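You operate a simulated robot arm through the tools that you are given. There is no shell and no other tool. Be economical: measure what you need, move in short steps, check, and stop when the job is done.

The job below is to be done with a simulated two-armed robot. You get a single attempt, and the scene is never put back.

## Task
Take the green sponge and put it on the red tile. Close the left blue drawer. Take the blue peg and leave it on the felt pad. Open the right grey drawer, take the green block and put it inside, then shut the drawer. Take the orange clip from the top of the side table and leave it on the silver nut. Put the yellow tag marked "21" from the top of the side table on the third stock shelf from the bottom and the yellow tag that says "39" on the top of the tool bench. Any order will do.
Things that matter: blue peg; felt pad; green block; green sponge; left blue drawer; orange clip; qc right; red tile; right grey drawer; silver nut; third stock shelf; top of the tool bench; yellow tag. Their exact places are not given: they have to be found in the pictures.

The check looks at the end state, three seconds after you hand in, the way a careful person would. Anything else that was tipped, shoved, dropped, spilled or broken makes it a failure.

## Robot
Two 7-joint arms with four-finger grippers on one trunk, on a base that drives. Base frame: it is fixed to the floor where the robot stands at the start and does not move with it; the origin is under the middle of the robot, x ahead of it, y to its left, z up; the surface under the hand at the start is at about z = 1100. Lengths are in mm, angles in rad, forces in N, time in s.
The left shoulder is at the start at [40, 181, 1130], the right one opposite. With the tool pointing down near the work surface each hand reaches from about 100 to 800 mm from the robot's upright axis, wherever it stands, measured 20 degrees to its own side. Places, roughly: blue peg (3x3x6 cm) [-2400, -2400, 900]; felt pad [-1250, -1000, 750]; green block (3x3x3 cm) [-3300, -2400, 900]; green sponge (7x5x3 cm) [500, -100, 800]; left blue drawer [-2200, -2100, 700]; orange clip (3x6x7 cm) [-4200, -2500, 800]; qc right [-1000, -900, 700]; red tile (8x8x2 cm) [600, 300, 800]; right grey drawer [-1100, -900, 700]; silver nut (6x6x3 cm) [-3900, -2600, 800]; third stock shelf [-5200, 600, 1000]; top of the tool bench [-2800, -2500, 800]. Payload 3.67 kg a hand.
Tool frame (each hand has its own): the origin (TCP) lies between the finger pads and is the grasp point; the fingertips stand 28 mm ahead of it; z points along the fingers, y is the line along which they close. The gripper opens to 112 mm. The gripper's body begins 73 mm behind the TCP.
Orientation is told as [roll, pitch, yaw] about the base's x, y, z axes, in that order, counted from this pose: with the fingers straight down and closing along the base's y, the tool's x points along the base's -x, its y along +y and its z along -z.

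## Interface
- The arms move only by the tool apply_moves. It takes "left_motion", "right_motion" or both (then of equal length, played together; a hand with none holds still); each is a list of rows, each a list of 7 numbers: the gripper command, from -1 (shut) to 1 (fully open), values between in proportion, then the shift along the tool's x, y, z in mm, then the turn, a rotation vector about the tool's x, y, z in degrees. In form: [[hand, x, y, z, rx, ry, rz], ...]. A call has 1 to 20 rows; each row is the pose to reach, as a shift and turn from the pose commanded when the call began, along the tool's axes at that moment. Rows are played at 5 a second. More than 50 mm and 0.15 rad between two rows, or a gripper value outside its range, and nothing of the call is played. A pose out of reach is approached as far as the arm can. The call stops where the force on the tool passes 40 N (or 10 N more than at its start, if that is more) or the arm is blocked; 0.2 s more then pass. The fingers move at their own pace and stop on an object; they squeeze with about 22 N. The grip force told is the motor's: it shows also when the fingers shut on nothing. Time passes only in rows, and 0.2 s behind the last, so rows that repeat a pose let the fingers close. It gives the time, the measured TCP pose, the force on the tool (base axes), the opening and the grip force at its end, in the units of the frame above (readings bear some noise), with the torque about the TCP (base axes, N m) and any sound that the robot's microphone picked up.
- Cameras (640 x 400 px; columns grow to the right, rows downward): "scene" is now at [119.8, 13.7, 1353.5]; the picture's right is [0.16, -0.99, 0.00], its down [-0.59, -0.10, -0.80] and it looks along [0.79, 0.13, -0.60] (base axes); focal length 253 px, centre (320, 200). "left" rides on the left gripper at [60, 18, -104] in its tool frame; the picture's right is [-0.29, 0.96, 0.00], its down [-0.80, -0.24, -0.55] and it looks along [-0.53, -0.16, 0.83] (tool axes); focal length 234 px, centre (320, 200). "right" rides on the right gripper at [60, -18, -104] in its tool frame; the picture's right is [0.29, 0.96, 0.00], its down [-0.80, 0.24, -0.55] and it looks along [-0.53, 0.16, 0.83] (tool axes); focal length 234 px, centre (320, 200).
- camera(camera): a new picture of that camera. It takes no simulated time.
- move_column(by): slides the trunk up (or, below 0, down) by that many mm; the arms and the scene camera ride with it, the base frame stays. It gives what a move gives, with no picture.
- roll_base(legs): drives the robot by 1 to 6 legs, each [ahead, left, turn to the left] in mm, mm and rad, along the robot's own axes; the way and the turn of a leg run together, so that a leg with both is an arc; at most 1500 mm and 3.142 rad a leg. The arms and the cameras ride along, it lands a little off, and it stops where it bumps. It gives what a move gives.
- head_to(pan, tilt): turns the head with the scene camera to pan (to the left, within 1.501 rad either way) and tilt (down, from -0.506 to 1.204), counted from straight ahead of the robot. It gives what a move gives.
- point_at(camera, pixels): for up to 12 pixels [column, row] of the newest picture of that camera ("zoom" is the newest enlarged one), the place [x, y, z] in the base frame of the surface seen there, good to about 2 mm, but the place of the scene camera against the robot may be out by one fixed shift of up to 18 mm in any direction. It takes no simulated time.
- inspect(camera, box): a new picture of the part [left, top, right, bottom] of that camera's present view, enlarged. It takes no simulated time.
- close_job(): hands the job in; it is judged then, once.

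Work in short steps. Measure before you move; look again where a grasp or a placing could have gone wrong, and mend it. You have 145 turns and 198 pictures in all, those below and enlarged ones among them. Open the grippers and draw the arms clear of the work before you hand the job in, unless the task says otherwise; then end with one line.

The tools are called after "Request:" by a JSON object that holds its "name" and its "arguments". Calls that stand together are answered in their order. apply_moves: Moves the arms, as the interface text tells. Its arguments: {"type":"object","properties":{"left_motion":{"type":"array"},"right_motion":{"type":"array"}},"required":[]} The other tools are called the same way: move_column (by) slides the trunk up or down; roll_base (legs) drives the base; head_to (pan, tilt) turns the head that bears the scene camera; camera (camera) takes a picture; point_at (camera, pixels) gives the place of the surface under pixels of a picture; inspect (camera, box) takes an enlarged picture of a part of a camera's view; close_job () hands the job in.

At the start:

```text
t: 0.0
left_position: [356.6, 236.7, 1115.6]
left_tcp_rot: [-0.003, 0.0, -0.001]
left_contact_force: [-0.6, 0.4, -0.7]
left_torque: [0.02, 0.01, -0.01]
left_finger_gap: 112.2
left_grip_force: 0.1
right_position: [492.0, -119.3, 1194.9]
right_tcp_rot: [0.002, 0.0, -0.002]
right_contact_force: [-0.6, -0.5, -0.3]
right_torque: [0.02, 0.01, -0.02]
right_finger_gap: 111.9
right_grip_force: 0.1
trunk travel left (down, up): [-250.0, 264.0]
robot x, y, heading: [-3.4, 0.4, 0.002]
head pan, tilt: [0.166, 0.644]
```

scene: 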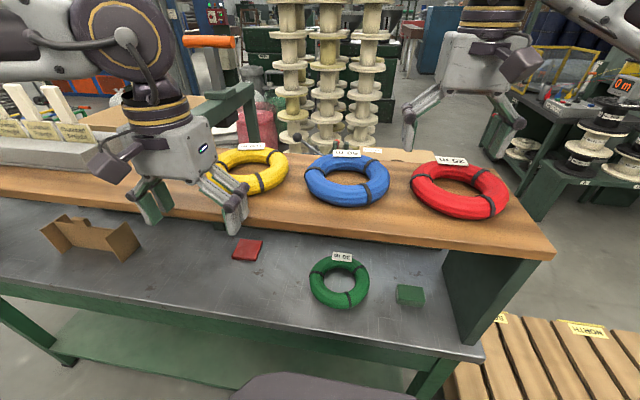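
right: 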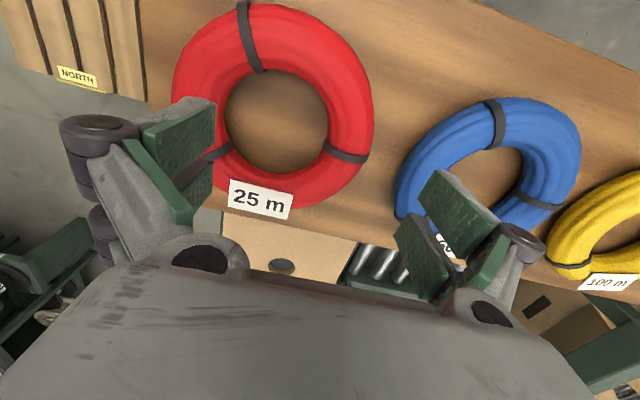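
left: 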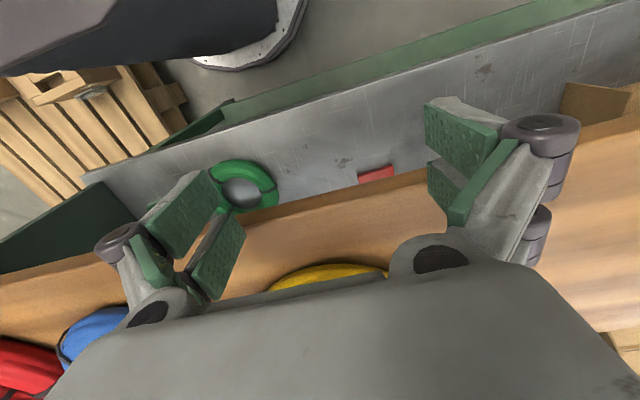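

The scene picture shows the green sponge near (410,295) and the red tile near (247,249). I measure both and the bench edges.

Request:
{"name": "point_at", "arguments": {"camera": "scene", "pixels": [[410, 293], [399, 286], [424, 289], [422, 306], [398, 303], [247, 248], [237, 240], [262, 242], [252, 261], [233, 258], [440, 335], [450, 240]]}}

Request:
{"name": "inspect", "arguments": {"camera": "scene", "box": [200, 200, 520, 400]}}

```text
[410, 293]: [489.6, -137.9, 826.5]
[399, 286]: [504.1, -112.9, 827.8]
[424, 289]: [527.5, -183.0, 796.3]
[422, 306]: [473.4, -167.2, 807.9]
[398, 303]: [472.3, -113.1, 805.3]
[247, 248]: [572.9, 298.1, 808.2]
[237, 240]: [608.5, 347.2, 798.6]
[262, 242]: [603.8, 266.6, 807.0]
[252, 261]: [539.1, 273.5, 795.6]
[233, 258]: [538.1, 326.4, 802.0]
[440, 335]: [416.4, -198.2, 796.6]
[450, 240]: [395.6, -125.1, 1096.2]
```

```text
2.00 times, centred on (360, 300) of scene
```

zoom: 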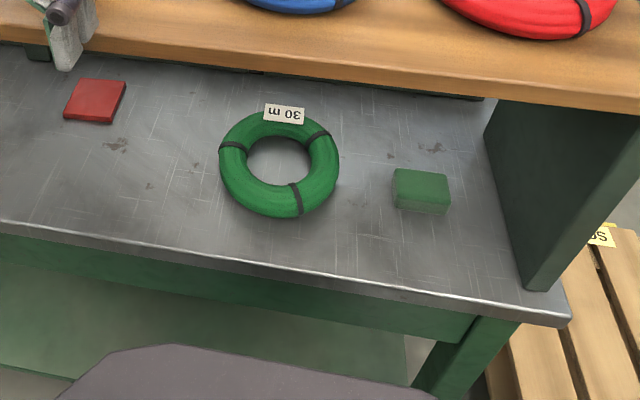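

The sponge sits at about (490,-138) with its top at z 827, and the tile at (573,300). Both are on the lower deck, under a shelf at z about 1096 whose front edge is at x about 395. I draw both hands back clear of the shelf before lowering the trunk.

Request:
{"name": "apply_moves", "arguments": {"right_motion": [[1, 50, 0, 0, 0, 0, 0], [1, 100, 0, 0, 0, 0, 0], [1, 150, 0, 0, 0, 0, 0], [1, 200, 0, 0, 0, 0, 0], [1, 240, 0, 0, 0, 0, 0]], "left_motion": [[1, 20, 0, 0, 0, 0, 0], [1, 40, 0, 0, 0, 0, 0], [1, 60, 0, 0, 0, 0, 0], [1, 80, 0, 0, 0, 0, 0], [1, 100, 0, 0, 0, 0, 0]]}}

Request:
{"name": "move_column", "arguments": {"by": -150}}

Request:
{"name": "camera", "arguments": {"camera": "scene"}}

Request:
{"name": "camera", "arguments": {"camera": "right"}}

```text
t: 1.2
left_position: [255.9, 237.8, 1114.4]
left_tcp_rot: [0.0, -0.002, 0.0]
left_contact_force: [-1.2, 0.3, -0.3]
left_torque: [-0.02, 0.02, -0.02]
left_finger_gap: 112.0
left_grip_force: 0.1
right_position: [250.5, -118.2, 1195.7]
right_tcp_rot: [0.001, 0.0, -0.004]
right_contact_force: [0.0, -0.2, -0.1]
right_torque: [0.0, -0.01, 0.0]
right_finger_gap: 111.9
right_grip_force: 0.1
trunk travel left (down, up): [-250.0, 264.0]
robot x, y, heading: [0.3, -0.7, 0.002]
head pan, tilt: [0.166, 0.644]
```

```text
t: 3.0
left_position: [256.5, 237.1, 964.0]
left_tcp_rot: [0.002, 0.002, -0.001]
left_contact_force: [0.0, 1.1, 0.4]
left_torque: [-0.01, 0.01, -0.01]
left_finger_gap: 112.3
left_grip_force: 0.1
right_position: [250.7, -120.2, 1044.5]
right_tcp_rot: [0.0, 0.001, -0.002]
right_contact_force: [0.4, 0.4, 0.2]
right_torque: [0.01, -0.03, -0.01]
right_finger_gap: 111.7
right_grip_force: 0.0
trunk travel left (down, up): [-100.0, 414.0]
robot x, y, heading: [-0.6, 1.2, 0.003]
head pan, tilt: [0.166, 0.644]
```

```text
193 pictures are left
```

scene: 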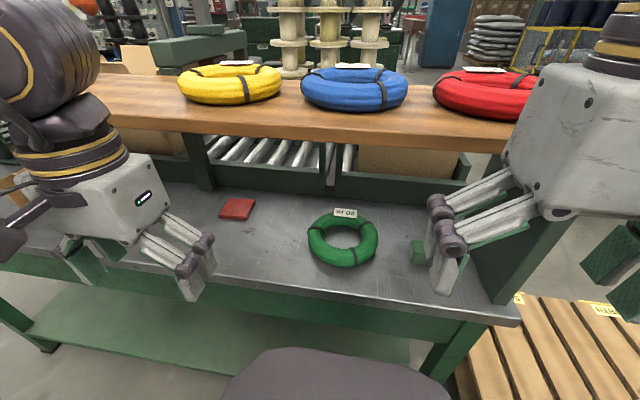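

```text
192 pictures are left
```

right: 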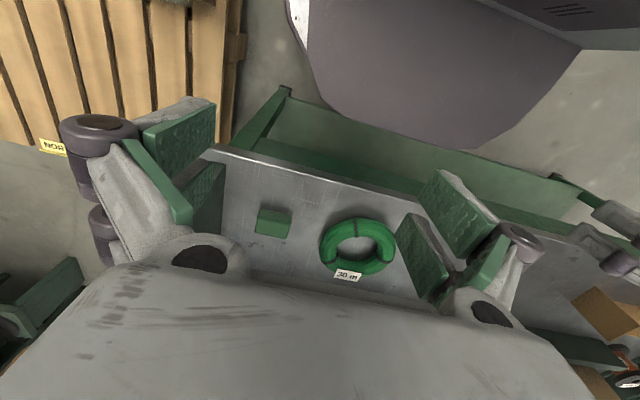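

The hand camera sees the sponge at (273,222). I measure it with that camera and compare with the scene camera to learn the scene camera's fixed shift, using the label on the green coil.

Request:
{"name": "inspect", "arguments": {"camera": "right", "box": [230, 180, 410, 292]}}

Request:
{"name": "point_at", "arguments": {"camera": "right", "pixels": [[262, 209], [291, 214], [286, 234], [257, 230], [274, 220], [336, 271], [358, 275], [244, 230], [222, 148]]}}

Request:
{"name": "point_at", "arguments": {"camera": "scene", "pixels": [[237, 208], [226, 198], [255, 201], [247, 218], [220, 217], [335, 209], [356, 210], [355, 217], [334, 216], [340, 130]]}}

```text
3.56 times, centred on (320, 236) of right
```

zoom: 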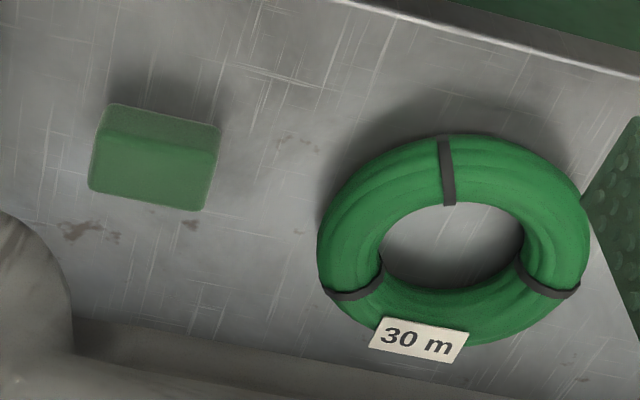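

```text
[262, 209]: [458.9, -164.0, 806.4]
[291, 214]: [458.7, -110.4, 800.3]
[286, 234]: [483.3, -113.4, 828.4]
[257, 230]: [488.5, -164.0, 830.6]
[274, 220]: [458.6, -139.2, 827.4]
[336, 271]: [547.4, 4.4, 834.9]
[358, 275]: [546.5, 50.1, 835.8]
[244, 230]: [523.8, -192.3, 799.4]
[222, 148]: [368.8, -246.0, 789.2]
```

```text
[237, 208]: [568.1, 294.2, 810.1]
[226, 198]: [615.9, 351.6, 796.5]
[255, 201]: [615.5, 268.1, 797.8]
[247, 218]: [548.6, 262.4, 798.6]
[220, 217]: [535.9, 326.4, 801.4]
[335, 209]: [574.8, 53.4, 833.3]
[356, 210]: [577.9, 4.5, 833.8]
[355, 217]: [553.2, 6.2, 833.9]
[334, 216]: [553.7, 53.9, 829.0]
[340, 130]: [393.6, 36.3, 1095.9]
```

I refine with the enlarged hand-camera picture: the sponge top corners and the label corners.

Request:
{"name": "point_at", "arguments": {"camera": "zoom", "pixels": [[104, 133], [214, 154], [202, 206], [93, 186], [154, 170], [384, 321], [463, 335], [453, 358], [374, 343], [420, 340]]}}

Request:
{"name": "inspect", "arguments": {"camera": "scene", "box": [190, 170, 390, 295]}}

```text
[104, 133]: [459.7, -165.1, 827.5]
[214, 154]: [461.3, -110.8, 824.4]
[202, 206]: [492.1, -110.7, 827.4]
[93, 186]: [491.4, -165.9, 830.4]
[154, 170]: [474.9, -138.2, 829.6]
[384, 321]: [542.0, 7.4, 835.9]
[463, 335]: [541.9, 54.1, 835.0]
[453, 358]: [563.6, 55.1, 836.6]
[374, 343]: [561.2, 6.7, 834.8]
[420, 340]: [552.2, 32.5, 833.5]
```

```text
3.20 times, centred on (290, 232) of scene
```

zoom: 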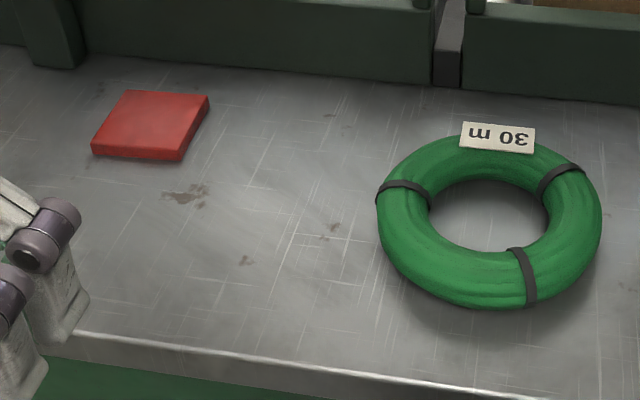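

Now the same label and the tile in the enlarged scene picture.

Request:
{"name": "point_at", "arguments": {"camera": "zoom", "pixels": [[466, 126], [531, 132], [528, 150], [464, 145], [498, 138], [128, 95], [204, 100], [178, 154], [97, 149], [150, 124], [140, 157], [60, 200]]}}

```text
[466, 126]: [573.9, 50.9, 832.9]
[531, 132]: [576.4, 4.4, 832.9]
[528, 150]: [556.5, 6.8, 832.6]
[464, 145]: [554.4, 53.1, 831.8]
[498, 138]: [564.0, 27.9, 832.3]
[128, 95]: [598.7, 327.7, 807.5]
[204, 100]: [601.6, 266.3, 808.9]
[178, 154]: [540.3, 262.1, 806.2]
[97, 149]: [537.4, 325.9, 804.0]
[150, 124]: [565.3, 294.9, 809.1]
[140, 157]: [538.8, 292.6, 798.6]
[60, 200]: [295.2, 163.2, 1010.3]
```

The scene camera reads about +13, -2, -3 mm against the hand camera, so the sponge centre is (475,-138) and the tile centre about (557,298). I bring the right hand to a pre-grasp tilted 45° forward.

Request:
{"name": "apply_moves", "arguments": {"right_motion": [[1, -20, -3, 22, 0, -7.5, 0], [1, -45, -6, 44, 0, -15, 0], [1, -70, -9, 66, 0, -22.5, 0], [1, -95, -12, 88, 0, -30, 0], [1, -118, -15, 110, 0, -37.5, 0], [1, -140, -18, 131, 0, -45, 0]]}}

Request:
{"name": "camera", "arguments": {"camera": "right"}}

Request:
{"name": "camera", "arguments": {"camera": "scene"}}

```text
t: 4.3
left_position: [257.2, 236.9, 964.2]
left_tcp_rot: [0.0, -0.001, 0.0]
left_contact_force: [0.4, 0.1, 0.3]
left_torque: [-0.03, 0.01, 0.01]
left_finger_gap: 112.1
left_grip_force: 0.1
right_position: [432.1, -112.5, 933.3]
right_tcp_rot: [-0.001, -0.784, -0.002]
right_contact_force: [-0.3, 0.3, -0.6]
right_torque: [-0.03, 0.02, -0.01]
right_finger_gap: 111.9
right_grip_force: 0.1
right hand out of reach, approached as far as the arm can: row 4, 5, 6
trunk travel left (down, up): [-100.0, 414.0]
robot x, y, heading: [4.6, 3.1, 0.001]
head pan, tilt: [0.166, 0.644]
```

```text
189 pictures are left
```

right: 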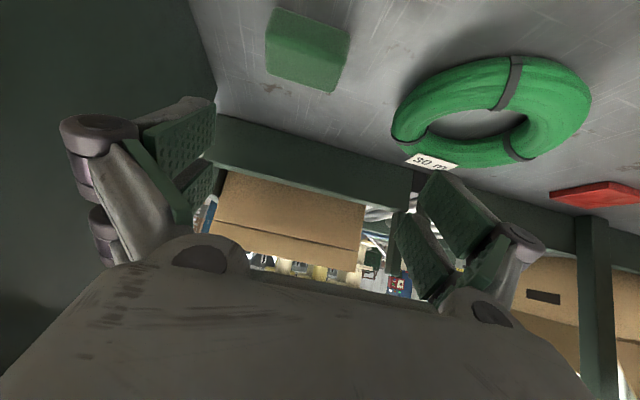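

```text
188 pictures are left
```

scene: 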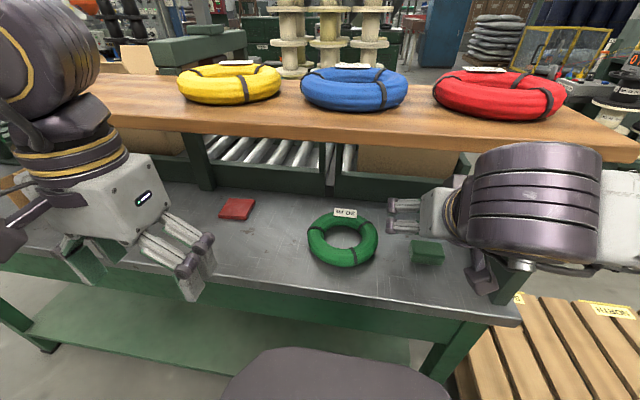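

The arm can't fold that close, so I drive back 180 mm to give it room.

Request:
{"name": "roll_base", "arguments": {"legs": [[-180, 0, 0]]}}

```text
t: 5.9
left_position: [76.6, 237.2, 964.8]
left_tcp_rot: [-0.001, 0.0, 0.0]
left_contact_force: [0.1, 0.1, 0.4]
left_torque: [0.0, -0.05, 0.03]
left_finger_gap: 112.1
left_grip_force: 0.0
right_position: [252.4, -112.2, 932.9]
right_tcp_rot: [-0.002, -0.784, -0.003]
right_contact_force: [-0.6, 0.1, -0.2]
right_torque: [0.01, -0.08, -0.04]
right_finger_gap: 111.9
right_grip_force: 0.2
trunk travel left (down, up): [-100.0, 414.0]
robot x, y, heading: [-181.2, -2.1, -0.001]
head pan, tilt: [0.166, 0.644]
```

Now I move to the pre-grasp at about (390,-138,913).

Request:
{"name": "apply_moves", "arguments": {"right_motion": [[1, -28, -9, 37, 0, 0, 0], [1, -56, -18, 74, 0, 0, 0], [1, -83, -26, 112, 0, 0, 0], [1, -83, -26, 112, 0, 0, 0]]}}

Request:
{"name": "camera", "arguments": {"camera": "right"}}

```text
t: 6.9
left_position: [77.5, 237.0, 964.9]
left_tcp_rot: [0.0, -0.001, -0.001]
left_contact_force: [-0.3, -1.4, -0.6]
left_torque: [0.03, 0.0, 0.03]
left_finger_gap: 112.0
left_grip_force: 0.0
right_position: [389.9, -138.9, 912.8]
right_tcp_rot: [-0.003, -0.783, -0.003]
right_contact_force: [-0.3, -0.5, -0.3]
right_torque: [-0.01, 0.02, 0.03]
right_finger_gap: 112.1
right_grip_force: 0.1
trunk travel left (down, up): [-100.0, 414.0]
robot x, y, heading: [-182.5, -2.9, 0.0]
head pan, tilt: [0.166, 0.644]
```

```text
187 pictures are left
```

right: 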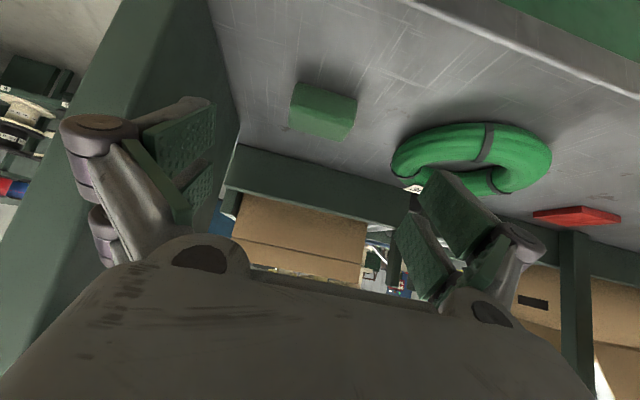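

I re-measure the sponge from here before going in.

Request:
{"name": "point_at", "arguments": {"camera": "right", "pixels": [[299, 84], [355, 101], [346, 137], [292, 121], [323, 110], [293, 104], [352, 118], [225, 140]]}}

```text
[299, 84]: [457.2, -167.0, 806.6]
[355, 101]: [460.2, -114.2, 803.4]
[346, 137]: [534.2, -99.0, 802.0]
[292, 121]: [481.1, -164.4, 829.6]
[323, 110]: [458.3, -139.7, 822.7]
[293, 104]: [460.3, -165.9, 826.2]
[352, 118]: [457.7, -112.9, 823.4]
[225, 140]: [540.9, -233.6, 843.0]
```

I advance 118 mm along the fingers and close.

Request:
{"name": "apply_moves", "arguments": {"right_motion": [[1, -1, 0, 40, 0, 0, 0], [1, -2, 0, 80, 0, 0, 0], [1, -2.3, 0, 118, 0, 0, 0], [-1, -2.3, 0, 118, 0, 0, 0], [-1, -2.3, 0, 118, 0, 0, 0], [-1, -2.3, 0, 118, 0, 0, 0]]}}

Request:
{"name": "camera", "arguments": {"camera": "right"}}

```text
t: 8.3
left_position: [75.4, 238.9, 965.8]
left_tcp_rot: [0.0, -0.004, 0.001]
left_contact_force: [-0.2, 0.3, 1.8]
left_torque: [0.01, 0.02, -0.02]
left_finger_gap: 111.9
left_grip_force: 0.1
right_position: [475.3, -139.4, 835.2]
right_tcp_rot: [0.002, -0.791, -0.004]
right_contact_force: [-2.7, -3.4, 26.9]
right_torque: [-0.31, 0.04, 0.1]
right_finger_gap: 61.3
right_grip_force: 21.8
trunk travel left (down, up): [-100.0, 414.0]
robot x, y, heading: [-179.9, 2.2, 0.0]
head pan, tilt: [0.166, 0.644]
```

```text
186 pictures are left
```

right: 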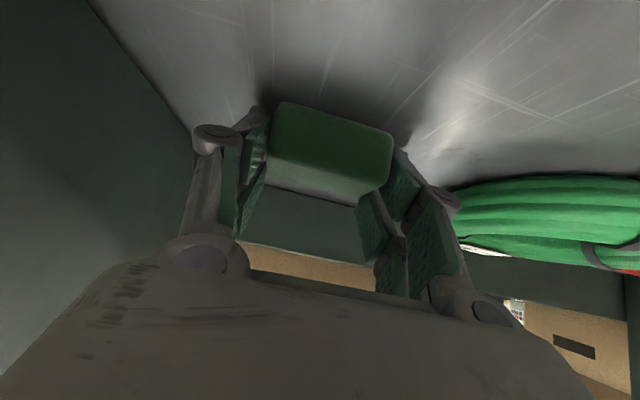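

Grip is firm at 61 mm. I lift straight up first, then draw back out to the pre-grasp pose.

Request:
{"name": "apply_moves", "arguments": {"right_motion": [[-1, -20, 0, -20, 0, 0, 0], [-1, -50, 0, -50, 0, 0, 0], [-1, -20, 0, -90, 0, 0, 0], [-1, 0, 0, -125, 0, 0, 0], [-1, 0, 0, -125, 0, 0, 0]]}}

Request:
{"name": "roll_base", "arguments": {"legs": [[0, 437, 0]]}}

Request:
{"name": "camera", "arguments": {"camera": "scene"}}

Request:
{"name": "camera", "arguments": {"camera": "right"}}

```text
t: 9.5
left_position: [78.3, 236.4, 964.8]
left_tcp_rot: [0.001, 0.001, 0.001]
left_contact_force: [0.2, 0.6, 0.0]
left_torque: [0.03, 0.01, -0.02]
left_finger_gap: 112.2
left_grip_force: 0.1
right_position: [387.6, -138.3, 919.0]
right_tcp_rot: [-0.002, -0.782, -0.004]
right_contact_force: [-0.2, 0.1, -0.6]
right_torque: [0.01, 0.02, 0.02]
right_finger_gap: 61.2
right_grip_force: 22.1
trunk travel left (down, up): [-100.0, 414.0]
robot x, y, heading: [-176.6, 1.1, -0.002]
head pan, tilt: [0.166, 0.644]
```

```text
t: 12.2
left_position: [76.7, 678.1, 963.7]
left_tcp_rot: [0.0, 0.0, 0.002]
left_contact_force: [-0.4, 0.4, 0.0]
left_torque: [-0.01, -0.01, 0.02]
left_finger_gap: 111.9
left_grip_force: 0.1
right_position: [388.3, 304.2, 919.0]
right_tcp_rot: [-0.001, -0.782, 0.0]
right_contact_force: [0.1, -0.6, -0.8]
right_torque: [0.0, 0.0, 0.01]
right_finger_gap: 61.2
right_grip_force: 22.2
trunk travel left (down, up): [-100.0, 414.0]
robot x, y, heading: [-179.4, 437.0, 0.006]
head pan, tilt: [0.166, 0.644]
```

```text
185 pictures are left
```

scene: 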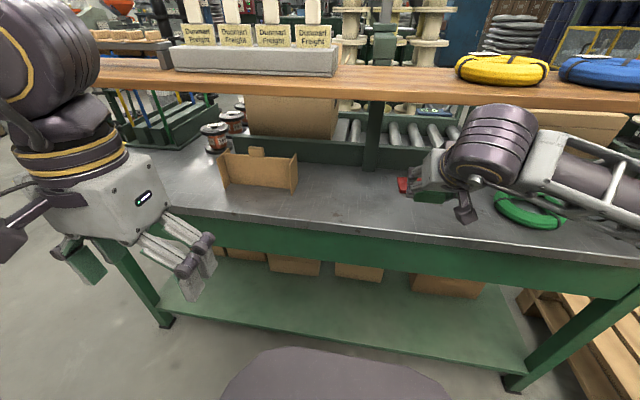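

```text
184 pictures are left
```

right: 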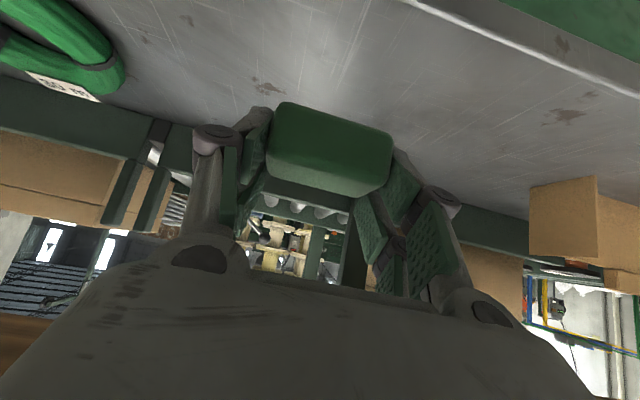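

The tile is mostly hidden behind the held sponge. I check the coil label from this camera for drift, plus whatever tile part the scene camera shows at (403,184).

Request:
{"name": "point_at", "arguments": {"camera": "right", "pixels": [[63, 86], [340, 40], [562, 195], [270, 215]]}}

Request:
{"name": "point_at", "arguments": {"camera": "scene", "pixels": [[401, 180], [401, 190], [430, 183], [330, 72], [330, 90]]}}

Request:
{"name": "inspect", "arguments": {"camera": "scene", "box": [360, 140, 520, 240]}}

```text
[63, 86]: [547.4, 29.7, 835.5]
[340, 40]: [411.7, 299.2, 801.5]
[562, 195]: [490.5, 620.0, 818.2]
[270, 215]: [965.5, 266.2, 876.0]
```

```text
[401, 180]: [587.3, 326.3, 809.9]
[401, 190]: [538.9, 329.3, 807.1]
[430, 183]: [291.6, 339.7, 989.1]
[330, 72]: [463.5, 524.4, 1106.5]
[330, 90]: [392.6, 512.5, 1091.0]
```

```text
4.00 times, centred on (440, 190) of scene
```

zoom: 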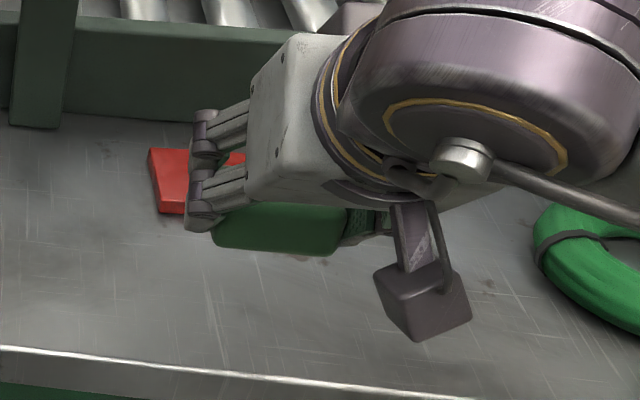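

Positions agree with earlier readings. To clear the shelf's underside, I flatten the tool by 12°, drop low outside the shelf, then move in over the tile with about 14 mm to spare.

Request:
{"name": "apply_moves", "arguments": {"right_motion": [[-1, 18, -3, 18, 0, -6, 0], [-1, 37.5, -6, 37.5, 0, -12, 0], [-1, 8.5, -6, 66.4, 0, -12, 0], [-1, -20.5, -6, 95.4, 0, -12, 0], [-1, -49.4, -6, 124.3, 0, -12, 0], [-1, -78.3, -6, 153.2, 0, -12, 0], [-1, -78.3, -6, 153.2, 0, -12, 0]]}}

Request:
{"name": "camera", "arguments": {"camera": "right"}}

Request:
{"name": "camera", "arguments": {"camera": "scene"}}

```text
t: 13.8
left_position: [75.9, 677.0, 965.8]
left_tcp_rot: [0.0, 0.0, 0.004]
left_contact_force: [-0.3, -0.7, 0.4]
left_torque: [0.01, -0.02, 0.0]
left_finger_gap: 111.8
left_grip_force: 0.1
right_position: [549.5, 294.5, 865.6]
right_tcp_rot: [-0.002, -0.993, 0.001]
right_contact_force: [-0.8, 0.6, -0.3]
right_torque: [0.0, -0.01, 0.01]
right_finger_gap: 61.4
right_grip_force: 21.8
trunk travel left (down, up): [-100.0, 414.0]
robot x, y, heading: [-181.1, 441.1, 0.001]
head pan, tilt: [0.166, 0.644]
```

```text
182 pictures are left
```

right: 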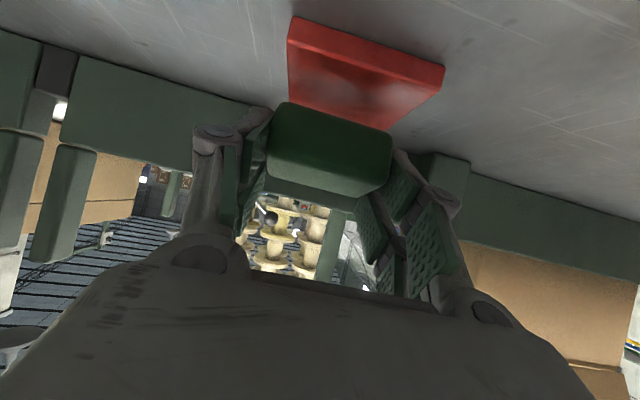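

```text
181 pictures are left
```

scene: 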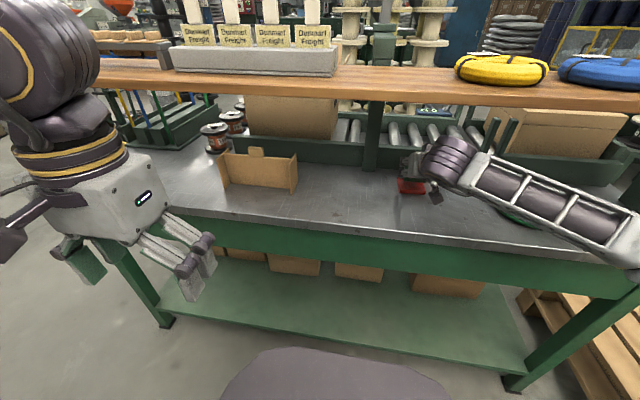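

The tile now shows under the sponge; I measure its near edge and visible sides.

Request:
{"name": "point_at", "arguments": {"camera": "right", "pixels": [[291, 50], [436, 88], [365, 70], [290, 85], [405, 115], [360, 85]]}}

```text
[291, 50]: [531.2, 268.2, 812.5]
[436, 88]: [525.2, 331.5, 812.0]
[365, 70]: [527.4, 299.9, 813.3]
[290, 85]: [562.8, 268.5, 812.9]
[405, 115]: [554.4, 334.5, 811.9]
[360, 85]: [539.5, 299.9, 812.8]
```

Tile centre is about (561,300.5), top at 812.5. I shift slightly and lower until nearly touching.

Request:
{"name": "apply_moves", "arguments": {"right_motion": [[-1, -4, 6, 6, 0, 0, 0], [-1, 7, 6, 13, 0, 0, 0], [-1, 7, 6, 13, 0, 0, 0]]}}

Request:
{"name": "inspect", "arguments": {"camera": "right", "box": [200, 0, 520, 200]}}

```text
t: 14.6
left_position: [76.1, 677.9, 963.7]
left_tcp_rot: [0.0, 0.0, 0.003]
left_contact_force: [0.3, 0.3, 0.1]
left_torque: [-0.02, 0.02, 0.0]
left_finger_gap: 112.0
left_grip_force: 0.0
right_position: [557.3, 302.6, 850.9]
right_tcp_rot: [-0.002, -0.991, 0.001]
right_contact_force: [-1.1, -0.1, 0.2]
right_torque: [-0.01, -0.01, -0.04]
right_finger_gap: 61.3
right_grip_force: 21.9
trunk travel left (down, up): [-100.0, 414.0]
robot x, y, heading: [-179.1, 439.1, 0.0]
head pan, tilt: [0.166, 0.644]
```

```text
2.00 times, centred on (360, 100) of right
```

zoom: 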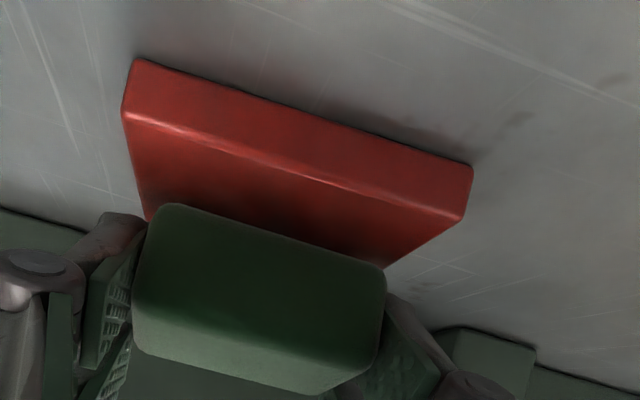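

It is aligned and almost touching. I lower a few millimetres more until contact and open.

Request:
{"name": "apply_moves", "arguments": {"right_motion": [[-1, 3, 0, 2, 0, 0, 0], [-1, 3, 0, 2, 0, 0, 0], [-0.2, 3, 0, 2, 0, 0, 0], [0.4, 3, 0, 2, 0, 0, 0], [0.5, 3, 0, 2, 0, 0, 0], [0.5, 3, 0, 2, 0, 0, 0]]}}

Request:
{"name": "camera", "arguments": {"camera": "right"}}

```text
t: 16.0
left_position: [75.6, 678.7, 964.4]
left_tcp_rot: [0.002, 0.0, 0.003]
left_contact_force: [-0.2, -0.1, -0.6]
left_torque: [0.02, 0.0, -0.01]
left_finger_gap: 111.7
left_grip_force: 0.0
right_position: [559.1, 302.9, 847.4]
right_tcp_rot: [-0.003, -0.99, 0.0]
right_contact_force: [0.2, 0.1, -0.7]
right_torque: [0.0, 0.03, -0.01]
right_finger_gap: 84.2
right_grip_force: 0.0
trunk travel left (down, up): [-100.0, 414.0]
robot x, y, heading: [-180.0, 440.5, 0.007]
head pan, tilt: [0.166, 0.644]
```

```text
179 pictures are left
```

right: 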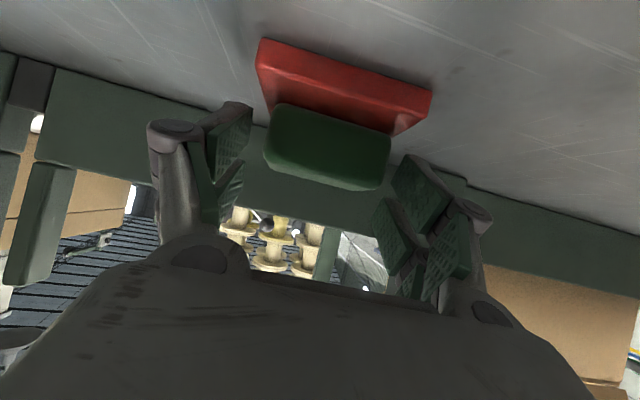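

The sponge lies flat on the tile. I withdraw straight back from under the shelf.

Request:
{"name": "apply_moves", "arguments": {"right_motion": [[0.5, 22, 0, -36, 0, 0, 0], [0.5, 46, 0, -72, 0, 0, 0], [0.5, 69, 0, -108, 0, 0, 0], [0.5, 92, 0, -144, 0, 0, 0], [0.5, 114, 0, -180, 0, 0, 0], [0.5, 114, 0, -216, 0, 0, 0]]}}

Request:
{"name": "inspect", "arguments": {"camera": "scene", "box": [340, 120, 500, 220]}}

Request:
{"name": "camera", "arguments": {"camera": "right"}}

```text
t: 17.4
left_position: [77.1, 677.6, 963.9]
left_tcp_rot: [-0.002, 0.0, 0.004]
left_contact_force: [0.7, 0.0, 0.2]
left_torque: [-0.01, 0.02, -0.01]
left_finger_gap: 112.3
left_grip_force: 0.1
right_position: [317.1, 304.7, 872.1]
right_tcp_rot: [-0.002, -0.991, 0.0]
right_contact_force: [0.7, 0.1, -0.2]
right_torque: [0.0, 0.0, -0.03]
right_finger_gap: 84.0
right_grip_force: 0.0
right hand out of reach, approached as far as the arm can: row 6
trunk travel left (down, up): [-100.0, 414.0]
robot x, y, heading: [-179.8, 435.9, 0.004]
head pan, tilt: [0.166, 0.644]
```

```text
4.00 times, centred on (420, 170) of scene
```

zoom: 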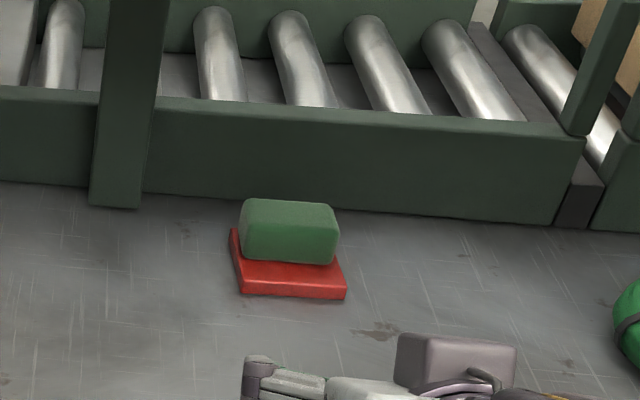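

```text
177 pictures are left
```

right: 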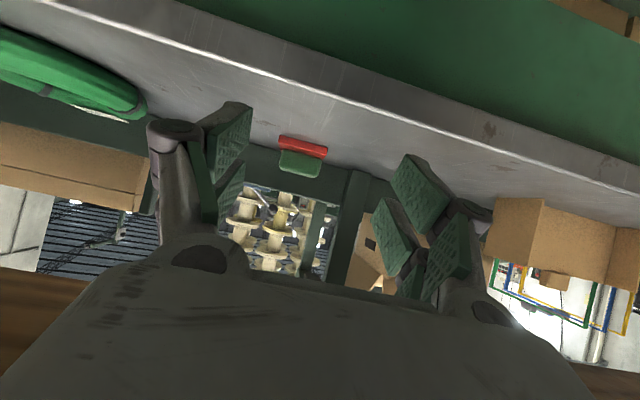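

The sponge is on the tile; I check how far back it lies.

Request:
{"name": "point_at", "arguments": {"camera": "zoom", "pixels": [[290, 205], [288, 228], [248, 204], [334, 208], [243, 258], [330, 262], [290, 281], [290, 266], [245, 292], [342, 298]]}}

```text
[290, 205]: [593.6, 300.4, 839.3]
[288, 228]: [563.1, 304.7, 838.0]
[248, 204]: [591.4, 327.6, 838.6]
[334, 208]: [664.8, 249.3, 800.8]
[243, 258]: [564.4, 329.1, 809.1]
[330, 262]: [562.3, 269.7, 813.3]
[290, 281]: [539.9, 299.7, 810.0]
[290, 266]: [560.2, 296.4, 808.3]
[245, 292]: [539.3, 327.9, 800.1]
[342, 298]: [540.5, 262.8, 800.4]
```

The sponge is fully on the tile. I back away from the bench and look to the right and left.

Request:
{"name": "roll_base", "arguments": {"legs": [[-350, -200, 0]]}}

Request:
{"name": "head_to", "arguments": {"pan": -1.5, "tilt": 0.35}}

Request:
{"name": "camera", "arguments": {"camera": "scene"}}

Request:
{"name": "head_to", "arguments": {"pan": 1.5, "tilt": 0.35}}

Request:
{"name": "camera", "arguments": {"camera": "scene"}}

```text
t: 19.2
left_position: [-110.6, 559.4, 963.4]
left_tcp_rot: [0.002, -0.001, -0.019]
left_contact_force: [0.8, 0.8, 0.2]
left_torque: [-0.04, 0.1, -0.01]
left_finger_gap: 112.1
left_grip_force: 0.0
right_position: [123.2, 180.2, 871.4]
right_tcp_rot: [-0.004, -0.986, -0.017]
right_contact_force: [1.2, -0.7, -0.4]
right_torque: [-0.02, 0.0, -0.03]
right_finger_gap: 84.0
right_grip_force: 0.1
trunk travel left (down, up): [-100.0, 414.0]
robot x, y, heading: [-375.5, 330.0, -0.018]
head pan, tilt: [0.166, 0.644]
stopped in leg 1: the robot was blocked; the commanded pose is now the measured one
```

```text
t: 20.9
left_position: [-113.6, 558.8, 965.2]
left_tcp_rot: [0.001, -0.003, -0.017]
left_contact_force: [0.1, 0.0, -0.2]
left_torque: [-0.05, 0.0, 0.01]
left_finger_gap: 112.1
left_grip_force: 0.1
right_position: [121.2, 180.7, 871.7]
right_tcp_rot: [-0.002, -0.994, -0.017]
right_contact_force: [-0.8, 0.5, -0.6]
right_torque: [-0.02, -0.01, 0.0]
right_finger_gap: 84.0
right_grip_force: 0.0
trunk travel left (down, up): [-100.0, 414.0]
robot x, y, heading: [-374.7, 327.7, -0.017]
head pan, tilt: [-1.499, 0.351]
```

```text
176 pictures are left
```

scene: 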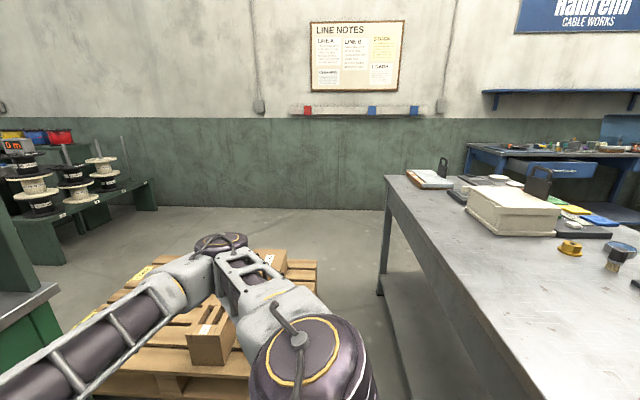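

```text
t: 23.5
left_position: [-113.5, 558.6, 965.2]
left_tcp_rot: [0.002, -0.004, -0.019]
left_contact_force: [0.1, -0.5, 0.7]
left_torque: [-0.01, 0.02, -0.01]
left_finger_gap: 112.0
left_grip_force: 0.0
right_position: [121.8, 180.4, 872.1]
right_tcp_rot: [-0.002, -0.993, -0.018]
right_contact_force: [-0.3, 0.1, 0.4]
right_torque: [0.0, 0.0, -0.02]
right_finger_gap: 84.0
right_grip_force: 0.1
trunk travel left (down, up): [-100.0, 414.0]
robot x, y, heading: [-376.5, 329.8, -0.019]
head pan, tilt: [1.499, 0.351]
```

```text
175 pictures are left
```

scene: 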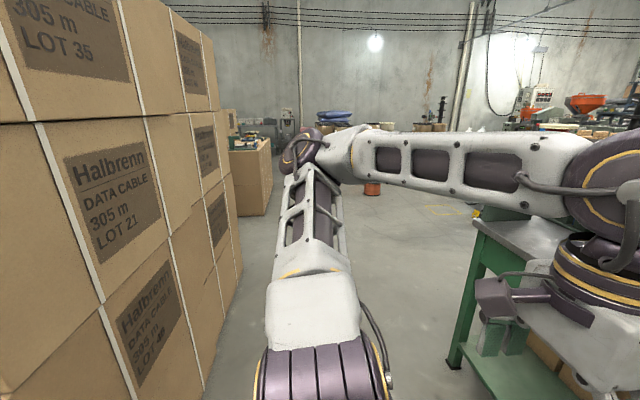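

The robot touched a box wall behind it at about x -375 minus its radius. I measure the obstacles on both sides: box wall and bench now in this view.

Request:
{"name": "point_at", "arguments": {"camera": "scene", "pixels": [[150, 330], [215, 200], [228, 300], [262, 200], [265, 150], [450, 365], [480, 230], [340, 250], [372, 190], [445, 210], [20, 380], [600, 300]]}}

Request:
{"name": "head_to", "arguments": {"pan": -1.5, "tilt": 0.6}}

Request:
{"name": "camera", "arguments": {"camera": "scene"}}

```text
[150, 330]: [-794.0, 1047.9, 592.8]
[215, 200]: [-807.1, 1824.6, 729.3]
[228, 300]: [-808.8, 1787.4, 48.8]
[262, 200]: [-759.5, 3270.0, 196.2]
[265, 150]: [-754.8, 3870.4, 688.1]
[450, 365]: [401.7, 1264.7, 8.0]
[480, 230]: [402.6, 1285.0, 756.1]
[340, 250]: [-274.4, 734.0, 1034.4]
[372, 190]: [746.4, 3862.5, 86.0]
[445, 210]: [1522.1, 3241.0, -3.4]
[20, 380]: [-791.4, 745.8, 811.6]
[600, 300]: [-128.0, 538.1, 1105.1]
```

```text
t: 26.1
left_position: [-114.3, 560.1, 964.8]
left_tcp_rot: [0.003, -0.003, -0.019]
left_contact_force: [-0.4, 0.1, -0.6]
left_torque: [-0.03, 0.0, 0.04]
left_finger_gap: 112.0
left_grip_force: 0.1
right_position: [120.8, 181.8, 873.4]
right_tcp_rot: [-0.002, -0.992, -0.018]
right_contact_force: [0.0, -0.3, 0.2]
right_torque: [-0.01, 0.01, 0.0]
right_finger_gap: 84.0
right_grip_force: 0.0
trunk travel left (down, up): [-100.0, 414.0]
robot x, y, heading: [-371.5, 324.0, -0.017]
head pan, tilt: [-1.499, 0.6]
```

```text
174 pictures are left
```

scene: 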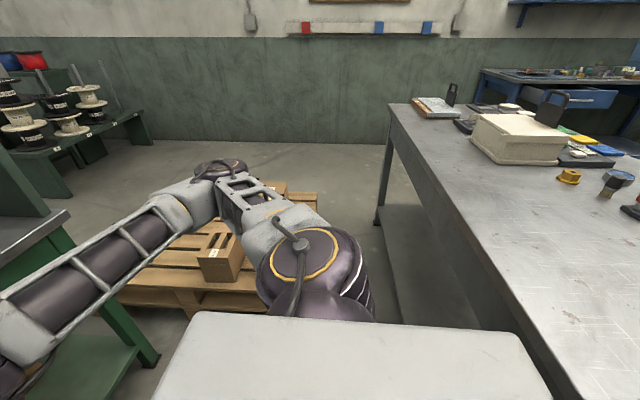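

I measure the grey QC bench's edges, the pallet and the floor gap between them.

Request:
{"name": "point_at", "arguments": {"camera": "scene", "pixels": [[390, 106], [460, 212], [530, 355], [376, 222], [318, 210], [265, 195], [255, 300], [125, 295], [350, 215], [150, 355], [60, 195], [570, 175]]}}

Request:
{"name": "inspect", "arguments": {"camera": "scene", "box": [380, 40, 640, 202]}}

```text
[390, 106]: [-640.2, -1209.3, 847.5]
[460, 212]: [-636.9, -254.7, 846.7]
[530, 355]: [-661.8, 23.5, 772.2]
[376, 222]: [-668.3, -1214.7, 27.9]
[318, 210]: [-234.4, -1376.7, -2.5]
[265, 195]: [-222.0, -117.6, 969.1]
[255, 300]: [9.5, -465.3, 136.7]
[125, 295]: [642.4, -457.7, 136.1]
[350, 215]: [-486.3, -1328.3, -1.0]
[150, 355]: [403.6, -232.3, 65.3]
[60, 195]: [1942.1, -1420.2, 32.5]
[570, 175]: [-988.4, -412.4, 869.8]
```

```text
2.46 times, centred on (510, 121) of scene
```

zoom: 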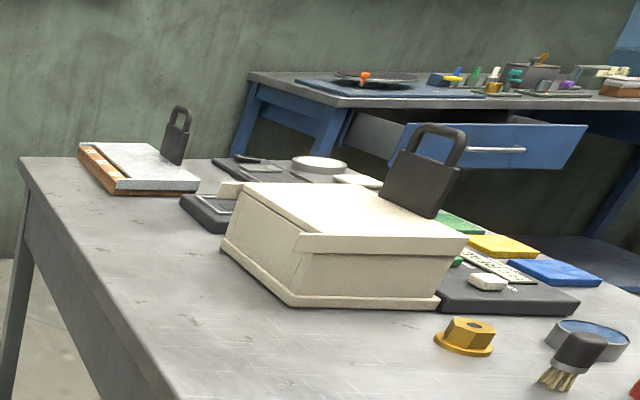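

The QC bench (edge x≈-640, y up to about 0..-1215, top 847) blocks the back, and the open blue drawer is on the tool bench beyond. I raise the trunk and fold the right hand to straight down near the body so that turning is safe.

Request:
{"name": "move_column", "arguments": {"by": 350}}

Request:
{"name": "apply_moves", "arguments": {"right_motion": [[0.5, 3, -7, -30, 0, 8.1, 0], [0.5, 6, -14, -60, 0, 16.2, 0], [0.5, 9, -21, -90, 0, 24.4, 0], [0.5, 12, -28, -120, 0, 32.5, 0], [0.5, 15, -35, -150, 0, 40.6, 0], [0.5, 18, -42, -180, 0, 48.7, 0], [0.5, 20, -50, -214, 0, 56.8, 0]]}}

Request:
{"name": "roll_base", "arguments": {"legs": [[80, 150, 0]]}}

Request:
{"name": "head_to", "arguments": {"pan": 1.5, "tilt": 0.3}}

```text
t: 29.6
left_position: [-114.6, 557.5, 1316.0]
left_tcp_rot: [0.001, -0.003, -0.021]
left_contact_force: [0.6, 0.6, 0.2]
left_torque: [-0.01, -0.01, 0.0]
left_finger_gap: 112.0
left_grip_force: 0.0
right_position: [121.1, 180.9, 1223.9]
right_tcp_rot: [-0.003, -0.992, -0.018]
right_contact_force: [0.2, -0.4, -0.6]
right_torque: [0.02, 0.0, 0.02]
right_finger_gap: 84.1
right_grip_force: 0.0
trunk travel left (down, up): [-450.0, 64.0]
robot x, y, heading: [-373.8, 328.3, -0.016]
head pan, tilt: [-1.499, 0.6]
```

```text
t: 31.1
left_position: [-114.8, 558.5, 1315.9]
left_tcp_rot: [0.003, -0.003, -0.02]
left_contact_force: [0.1, -0.1, -0.1]
left_torque: [-0.02, 0.01, 0.0]
left_finger_gap: 112.1
left_grip_force: 0.1
right_position: [-71.2, 135.1, 1323.3]
right_tcp_rot: [-0.001, 0.0, -0.018]
right_contact_force: [-0.3, -0.3, -0.4]
right_torque: [0.01, -0.02, -0.03]
right_finger_gap: 84.2
right_grip_force: 0.1
right hand out of reach, approached as far as the arm can: row 1, 2
trunk travel left (down, up): [-450.0, 64.0]
robot x, y, heading: [-377.0, 327.6, -0.02]
head pan, tilt: [-1.499, 0.6]
```

```text
t: 32.6
left_position: [-33.2, 704.1, 1316.7]
left_tcp_rot: [0.005, -0.006, -0.019]
left_contact_force: [-0.3, 0.1, -0.2]
left_torque: [0.04, -0.05, -0.02]
left_finger_gap: 112.1
left_grip_force: 0.1
right_position: [10.6, 278.3, 1321.6]
right_tcp_rot: [0.003, -0.001, -0.018]
right_contact_force: [0.2, -0.7, -0.3]
right_torque: [0.03, -0.03, 0.0]
right_finger_gap: 84.1
right_grip_force: 0.1
trunk travel left (down, up): [-450.0, 64.0]
robot x, y, heading: [-290.9, 475.5, -0.013]
head pan, tilt: [-1.499, 0.6]
```

```text
t: 35.2
left_position: [-31.4, 706.3, 1315.4]
left_tcp_rot: [0.003, -0.004, -0.018]
left_contact_force: [-0.4, 0.0, -0.2]
left_torque: [-0.01, -0.03, -0.03]
left_finger_gap: 111.7
left_grip_force: 0.1
right_position: [12.2, 281.6, 1323.7]
right_tcp_rot: [-0.001, -0.002, -0.02]
right_contact_force: [-0.3, 0.7, -0.8]
right_torque: [-0.01, -0.06, 0.01]
right_finger_gap: 84.0
right_grip_force: 0.1
trunk travel left (down, up): [-450.0, 64.0]
robot x, y, heading: [-290.4, 471.4, -0.017]
head pan, tilt: [1.499, 0.3]
```

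I turn left 1.57 to face +y, then look to the left (toward -x).

Request:
{"name": "roll_base", "arguments": {"legs": [[0, 0, 1.57]]}}

Request:
{"name": "camera", "arguments": {"camera": "scene"}}

Request:
{"name": "head_to", "arguments": {"pan": 0.3, "tilt": 0.3}}

Request:
{"name": "camera", "arguments": {"camera": "scene"}}

```text
t: 38.6
left_position: [-355.2, 825.2, 1317.0]
left_tcp_rot: [0.022, 0.008, 1.094]
left_contact_force: [0.5, -0.9, 0.6]
left_torque: [0.06, 0.06, 0.01]
left_finger_gap: 111.9
left_grip_force: 0.1
right_position: [45.1, 674.5, 1317.5]
right_tcp_rot: [0.017, 0.008, 1.088]
right_contact_force: [-0.1, -0.9, 0.2]
right_torque: [0.08, -0.01, 0.02]
right_finger_gap: 84.0
right_grip_force: 0.0
trunk travel left (down, up): [-450.0, 64.0]
robot x, y, heading: [-287.7, 485.8, 1.093]
head pan, tilt: [1.499, 0.3]
stopped in leg 1: the robot was blocked; the commanded pose is now the measured one
```

```text
172 pictures are left
```

scene: 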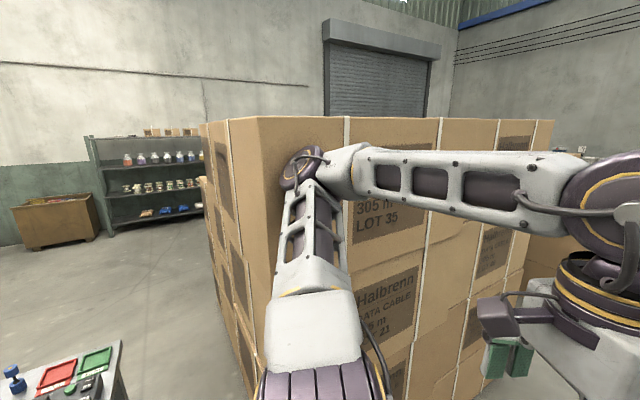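

```text
t: 40.0
left_position: [-354.9, 826.1, 1317.6]
left_tcp_rot: [0.02, 0.008, 1.093]
left_contact_force: [0.9, 0.6, 0.3]
left_torque: [0.02, 0.0, -0.02]
left_finger_gap: 112.1
left_grip_force: 0.0
right_position: [44.9, 677.3, 1315.2]
right_tcp_rot: [0.02, 0.012, 1.092]
right_contact_force: [0.3, 0.5, 0.3]
right_torque: [0.05, 0.03, 0.02]
right_finger_gap: 84.0
right_grip_force: 0.0
trunk travel left (down, up): [-450.0, 64.0]
robot x, y, heading: [-287.0, 491.8, 1.093]
head pan, tilt: [0.3, 0.3]
```

```text
171 pictures are left
```

scene: 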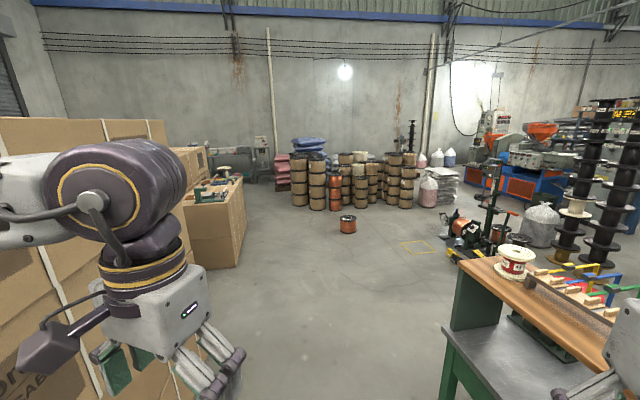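

The left elbow touched the box wall. I turn back a little and measure the gap between the box wall and the QC bench, whose corner shows at the bottom left when looking left.

Request:
{"name": "roll_base", "arguments": {"legs": [[0, 0, -0.15]]}}

Request:
{"name": "head_to", "arguments": {"pan": 1.5, "tilt": 0.55}}

Request:
{"name": "camera", "arguments": {"camera": "scene"}}

```text
t: 41.1
left_position: [-332.8, 831.5, 1317.6]
left_tcp_rot: [-0.001, -0.008, 0.948]
left_contact_force: [-0.3, -1.3, 0.1]
left_torque: [0.06, 0.01, 0.01]
left_finger_gap: 112.1
left_grip_force: 0.0
right_position: [42.2, 626.3, 1322.5]
right_tcp_rot: [0.003, -0.003, 0.947]
right_contact_force: [0.5, -0.6, 0.2]
right_torque: [0.05, -0.01, -0.01]
right_finger_gap: 84.0
right_grip_force: 0.0
trunk travel left (down, up): [-450.0, 64.0]
robot x, y, heading: [-290.7, 487.8, 0.955]
head pan, tilt: [0.3, 0.3]
```

```text
t: 42.5
left_position: [-332.6, 835.8, 1315.6]
left_tcp_rot: [-0.001, -0.004, 0.948]
left_contact_force: [0.6, 0.2, -0.8]
left_torque: [-0.03, 0.03, -0.02]
left_finger_gap: 112.1
left_grip_force: 0.0
right_position: [41.2, 630.8, 1322.8]
right_tcp_rot: [-0.002, 0.001, 0.945]
right_contact_force: [0.3, -0.8, 1.2]
right_torque: [-0.02, -0.03, 0.01]
right_finger_gap: 83.9
right_grip_force: 0.0
trunk travel left (down, up): [-450.0, 64.0]
robot x, y, heading: [-285.0, 490.0, 0.948]
head pan, tilt: [1.499, 0.55]
```

```text
170 pictures are left
```

scene: 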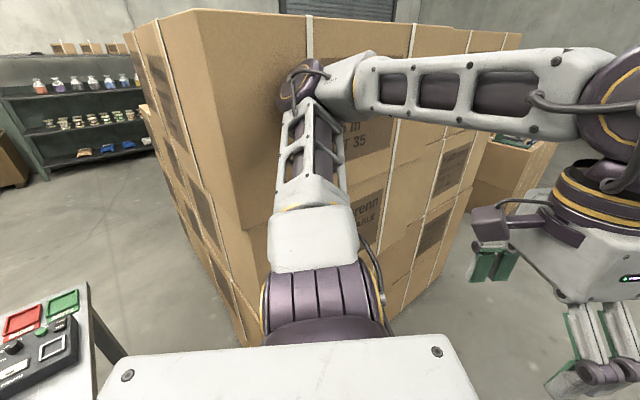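

I measure the box stack corners, the QC bench corner and the far shelf.

Request:
{"name": "point_at", "arguments": {"camera": "scene", "pixels": [[90, 285], [20, 320], [245, 330], [190, 15], [240, 200], [150, 120], [160, 100], [200, 270], [120, 345], [70, 155], [460, 90], [390, 300]]}}

Request:
{"name": "inspect", "arguments": {"camera": "scene", "box": [0, 20, 170, 126]}}

```text
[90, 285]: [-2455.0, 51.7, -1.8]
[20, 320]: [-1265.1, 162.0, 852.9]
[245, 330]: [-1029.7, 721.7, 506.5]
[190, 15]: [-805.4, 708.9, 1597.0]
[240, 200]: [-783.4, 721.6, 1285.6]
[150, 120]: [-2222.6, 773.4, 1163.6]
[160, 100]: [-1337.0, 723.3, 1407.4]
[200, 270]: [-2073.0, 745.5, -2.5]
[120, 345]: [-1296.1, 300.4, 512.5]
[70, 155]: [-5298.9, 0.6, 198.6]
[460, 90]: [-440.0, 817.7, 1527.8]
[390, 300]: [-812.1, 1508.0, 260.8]
```

```text
3.76 times, centred on (85, 73) of scene
```

zoom: 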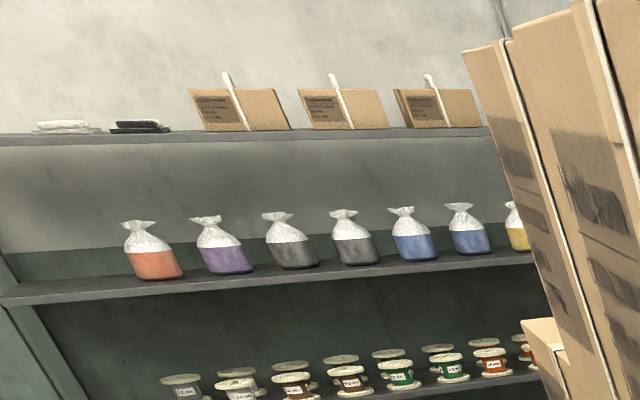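

The gap beside the QC bench (y 300 to 720) is too narrow, and the lane ahead (+y) opens up. I stretch both hands forward to tuck the elbows, shift toward lane centre, face +y and drive on to look around the box stack's end at y≈1825.

Request:
{"name": "apply_moves", "arguments": {"left_motion": [[0, -40, 0, 0, 0, 0, 0], [0, -80, 0, 0, 0, 0, 0], [0, -120, 0, 0, 0, 0, 0], [0, -160, 0, 0, 0, 0, 0], [0, -200, 0, 0, 0, 0, 0]], "right_motion": [[0, -40, 0, 0, 0, 0, 0], [0, -80, 0, 0, 0, 0, 0], [0, -120, 0, 0, 0, 0, 0], [0, -160, 0, 0, 0, 0, 0], [0, -200, 0, 0, 0, 0, 0]]}}

Request:
{"name": "roll_base", "arguments": {"legs": [[47, -65, 0.3], [0, 0, 0.3], [900, 0, 0], [800, 0, 0]]}}

Request:
{"name": "camera", "arguments": {"camera": "scene"}}

```text
t: 43.7
left_position: [-212.5, 1000.6, 1316.3]
left_tcp_rot: [-0.001, -0.001, 0.948]
left_contact_force: [-0.8, -0.7, -0.1]
left_torque: [-0.05, 0.06, 0.01]
left_finger_gap: 56.2
left_grip_force: 0.1
right_position: [161.0, 794.9, 1320.8]
right_tcp_rot: [-0.002, 0.0, 0.947]
right_contact_force: [0.3, 0.6, -0.4]
right_torque: [-0.03, 0.06, 0.01]
right_finger_gap: 56.0
right_grip_force: 0.1
trunk travel left (down, up): [-450.0, 64.0]
robot x, y, heading: [-291.0, 485.4, 0.949]
head pan, tilt: [1.499, 0.55]
```

```text
t: 54.7
left_position: [-404.8, 2664.4, 1318.5]
left_tcp_rot: [-0.001, -0.006, 1.555]
left_contact_force: [0.4, -0.2, 0.1]
left_torque: [-0.02, -0.01, -0.01]
left_finger_gap: 56.1
left_grip_force: 0.1
right_position: [20.5, 2706.7, 1323.3]
right_tcp_rot: [0.0, 0.001, 1.553]
right_contact_force: [-0.4, -0.2, 0.2]
right_torque: [0.0, 0.03, -0.01]
right_finger_gap: 55.9
right_grip_force: 0.1
trunk travel left (down, up): [-450.0, 64.0]
robot x, y, heading: [-172.0, 2201.2, 1.555]
head pan, tilt: [1.499, 0.55]
```

```text
168 pictures are left
```

scene: 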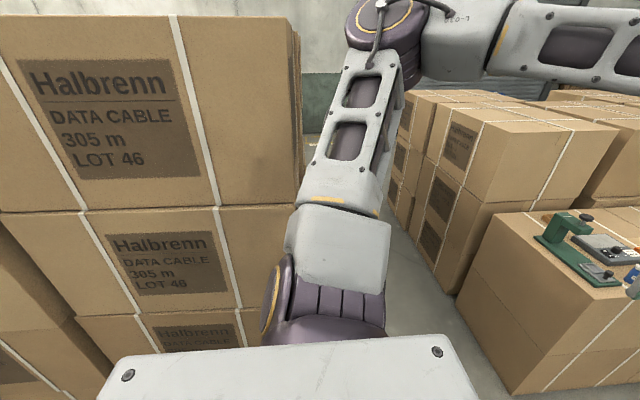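

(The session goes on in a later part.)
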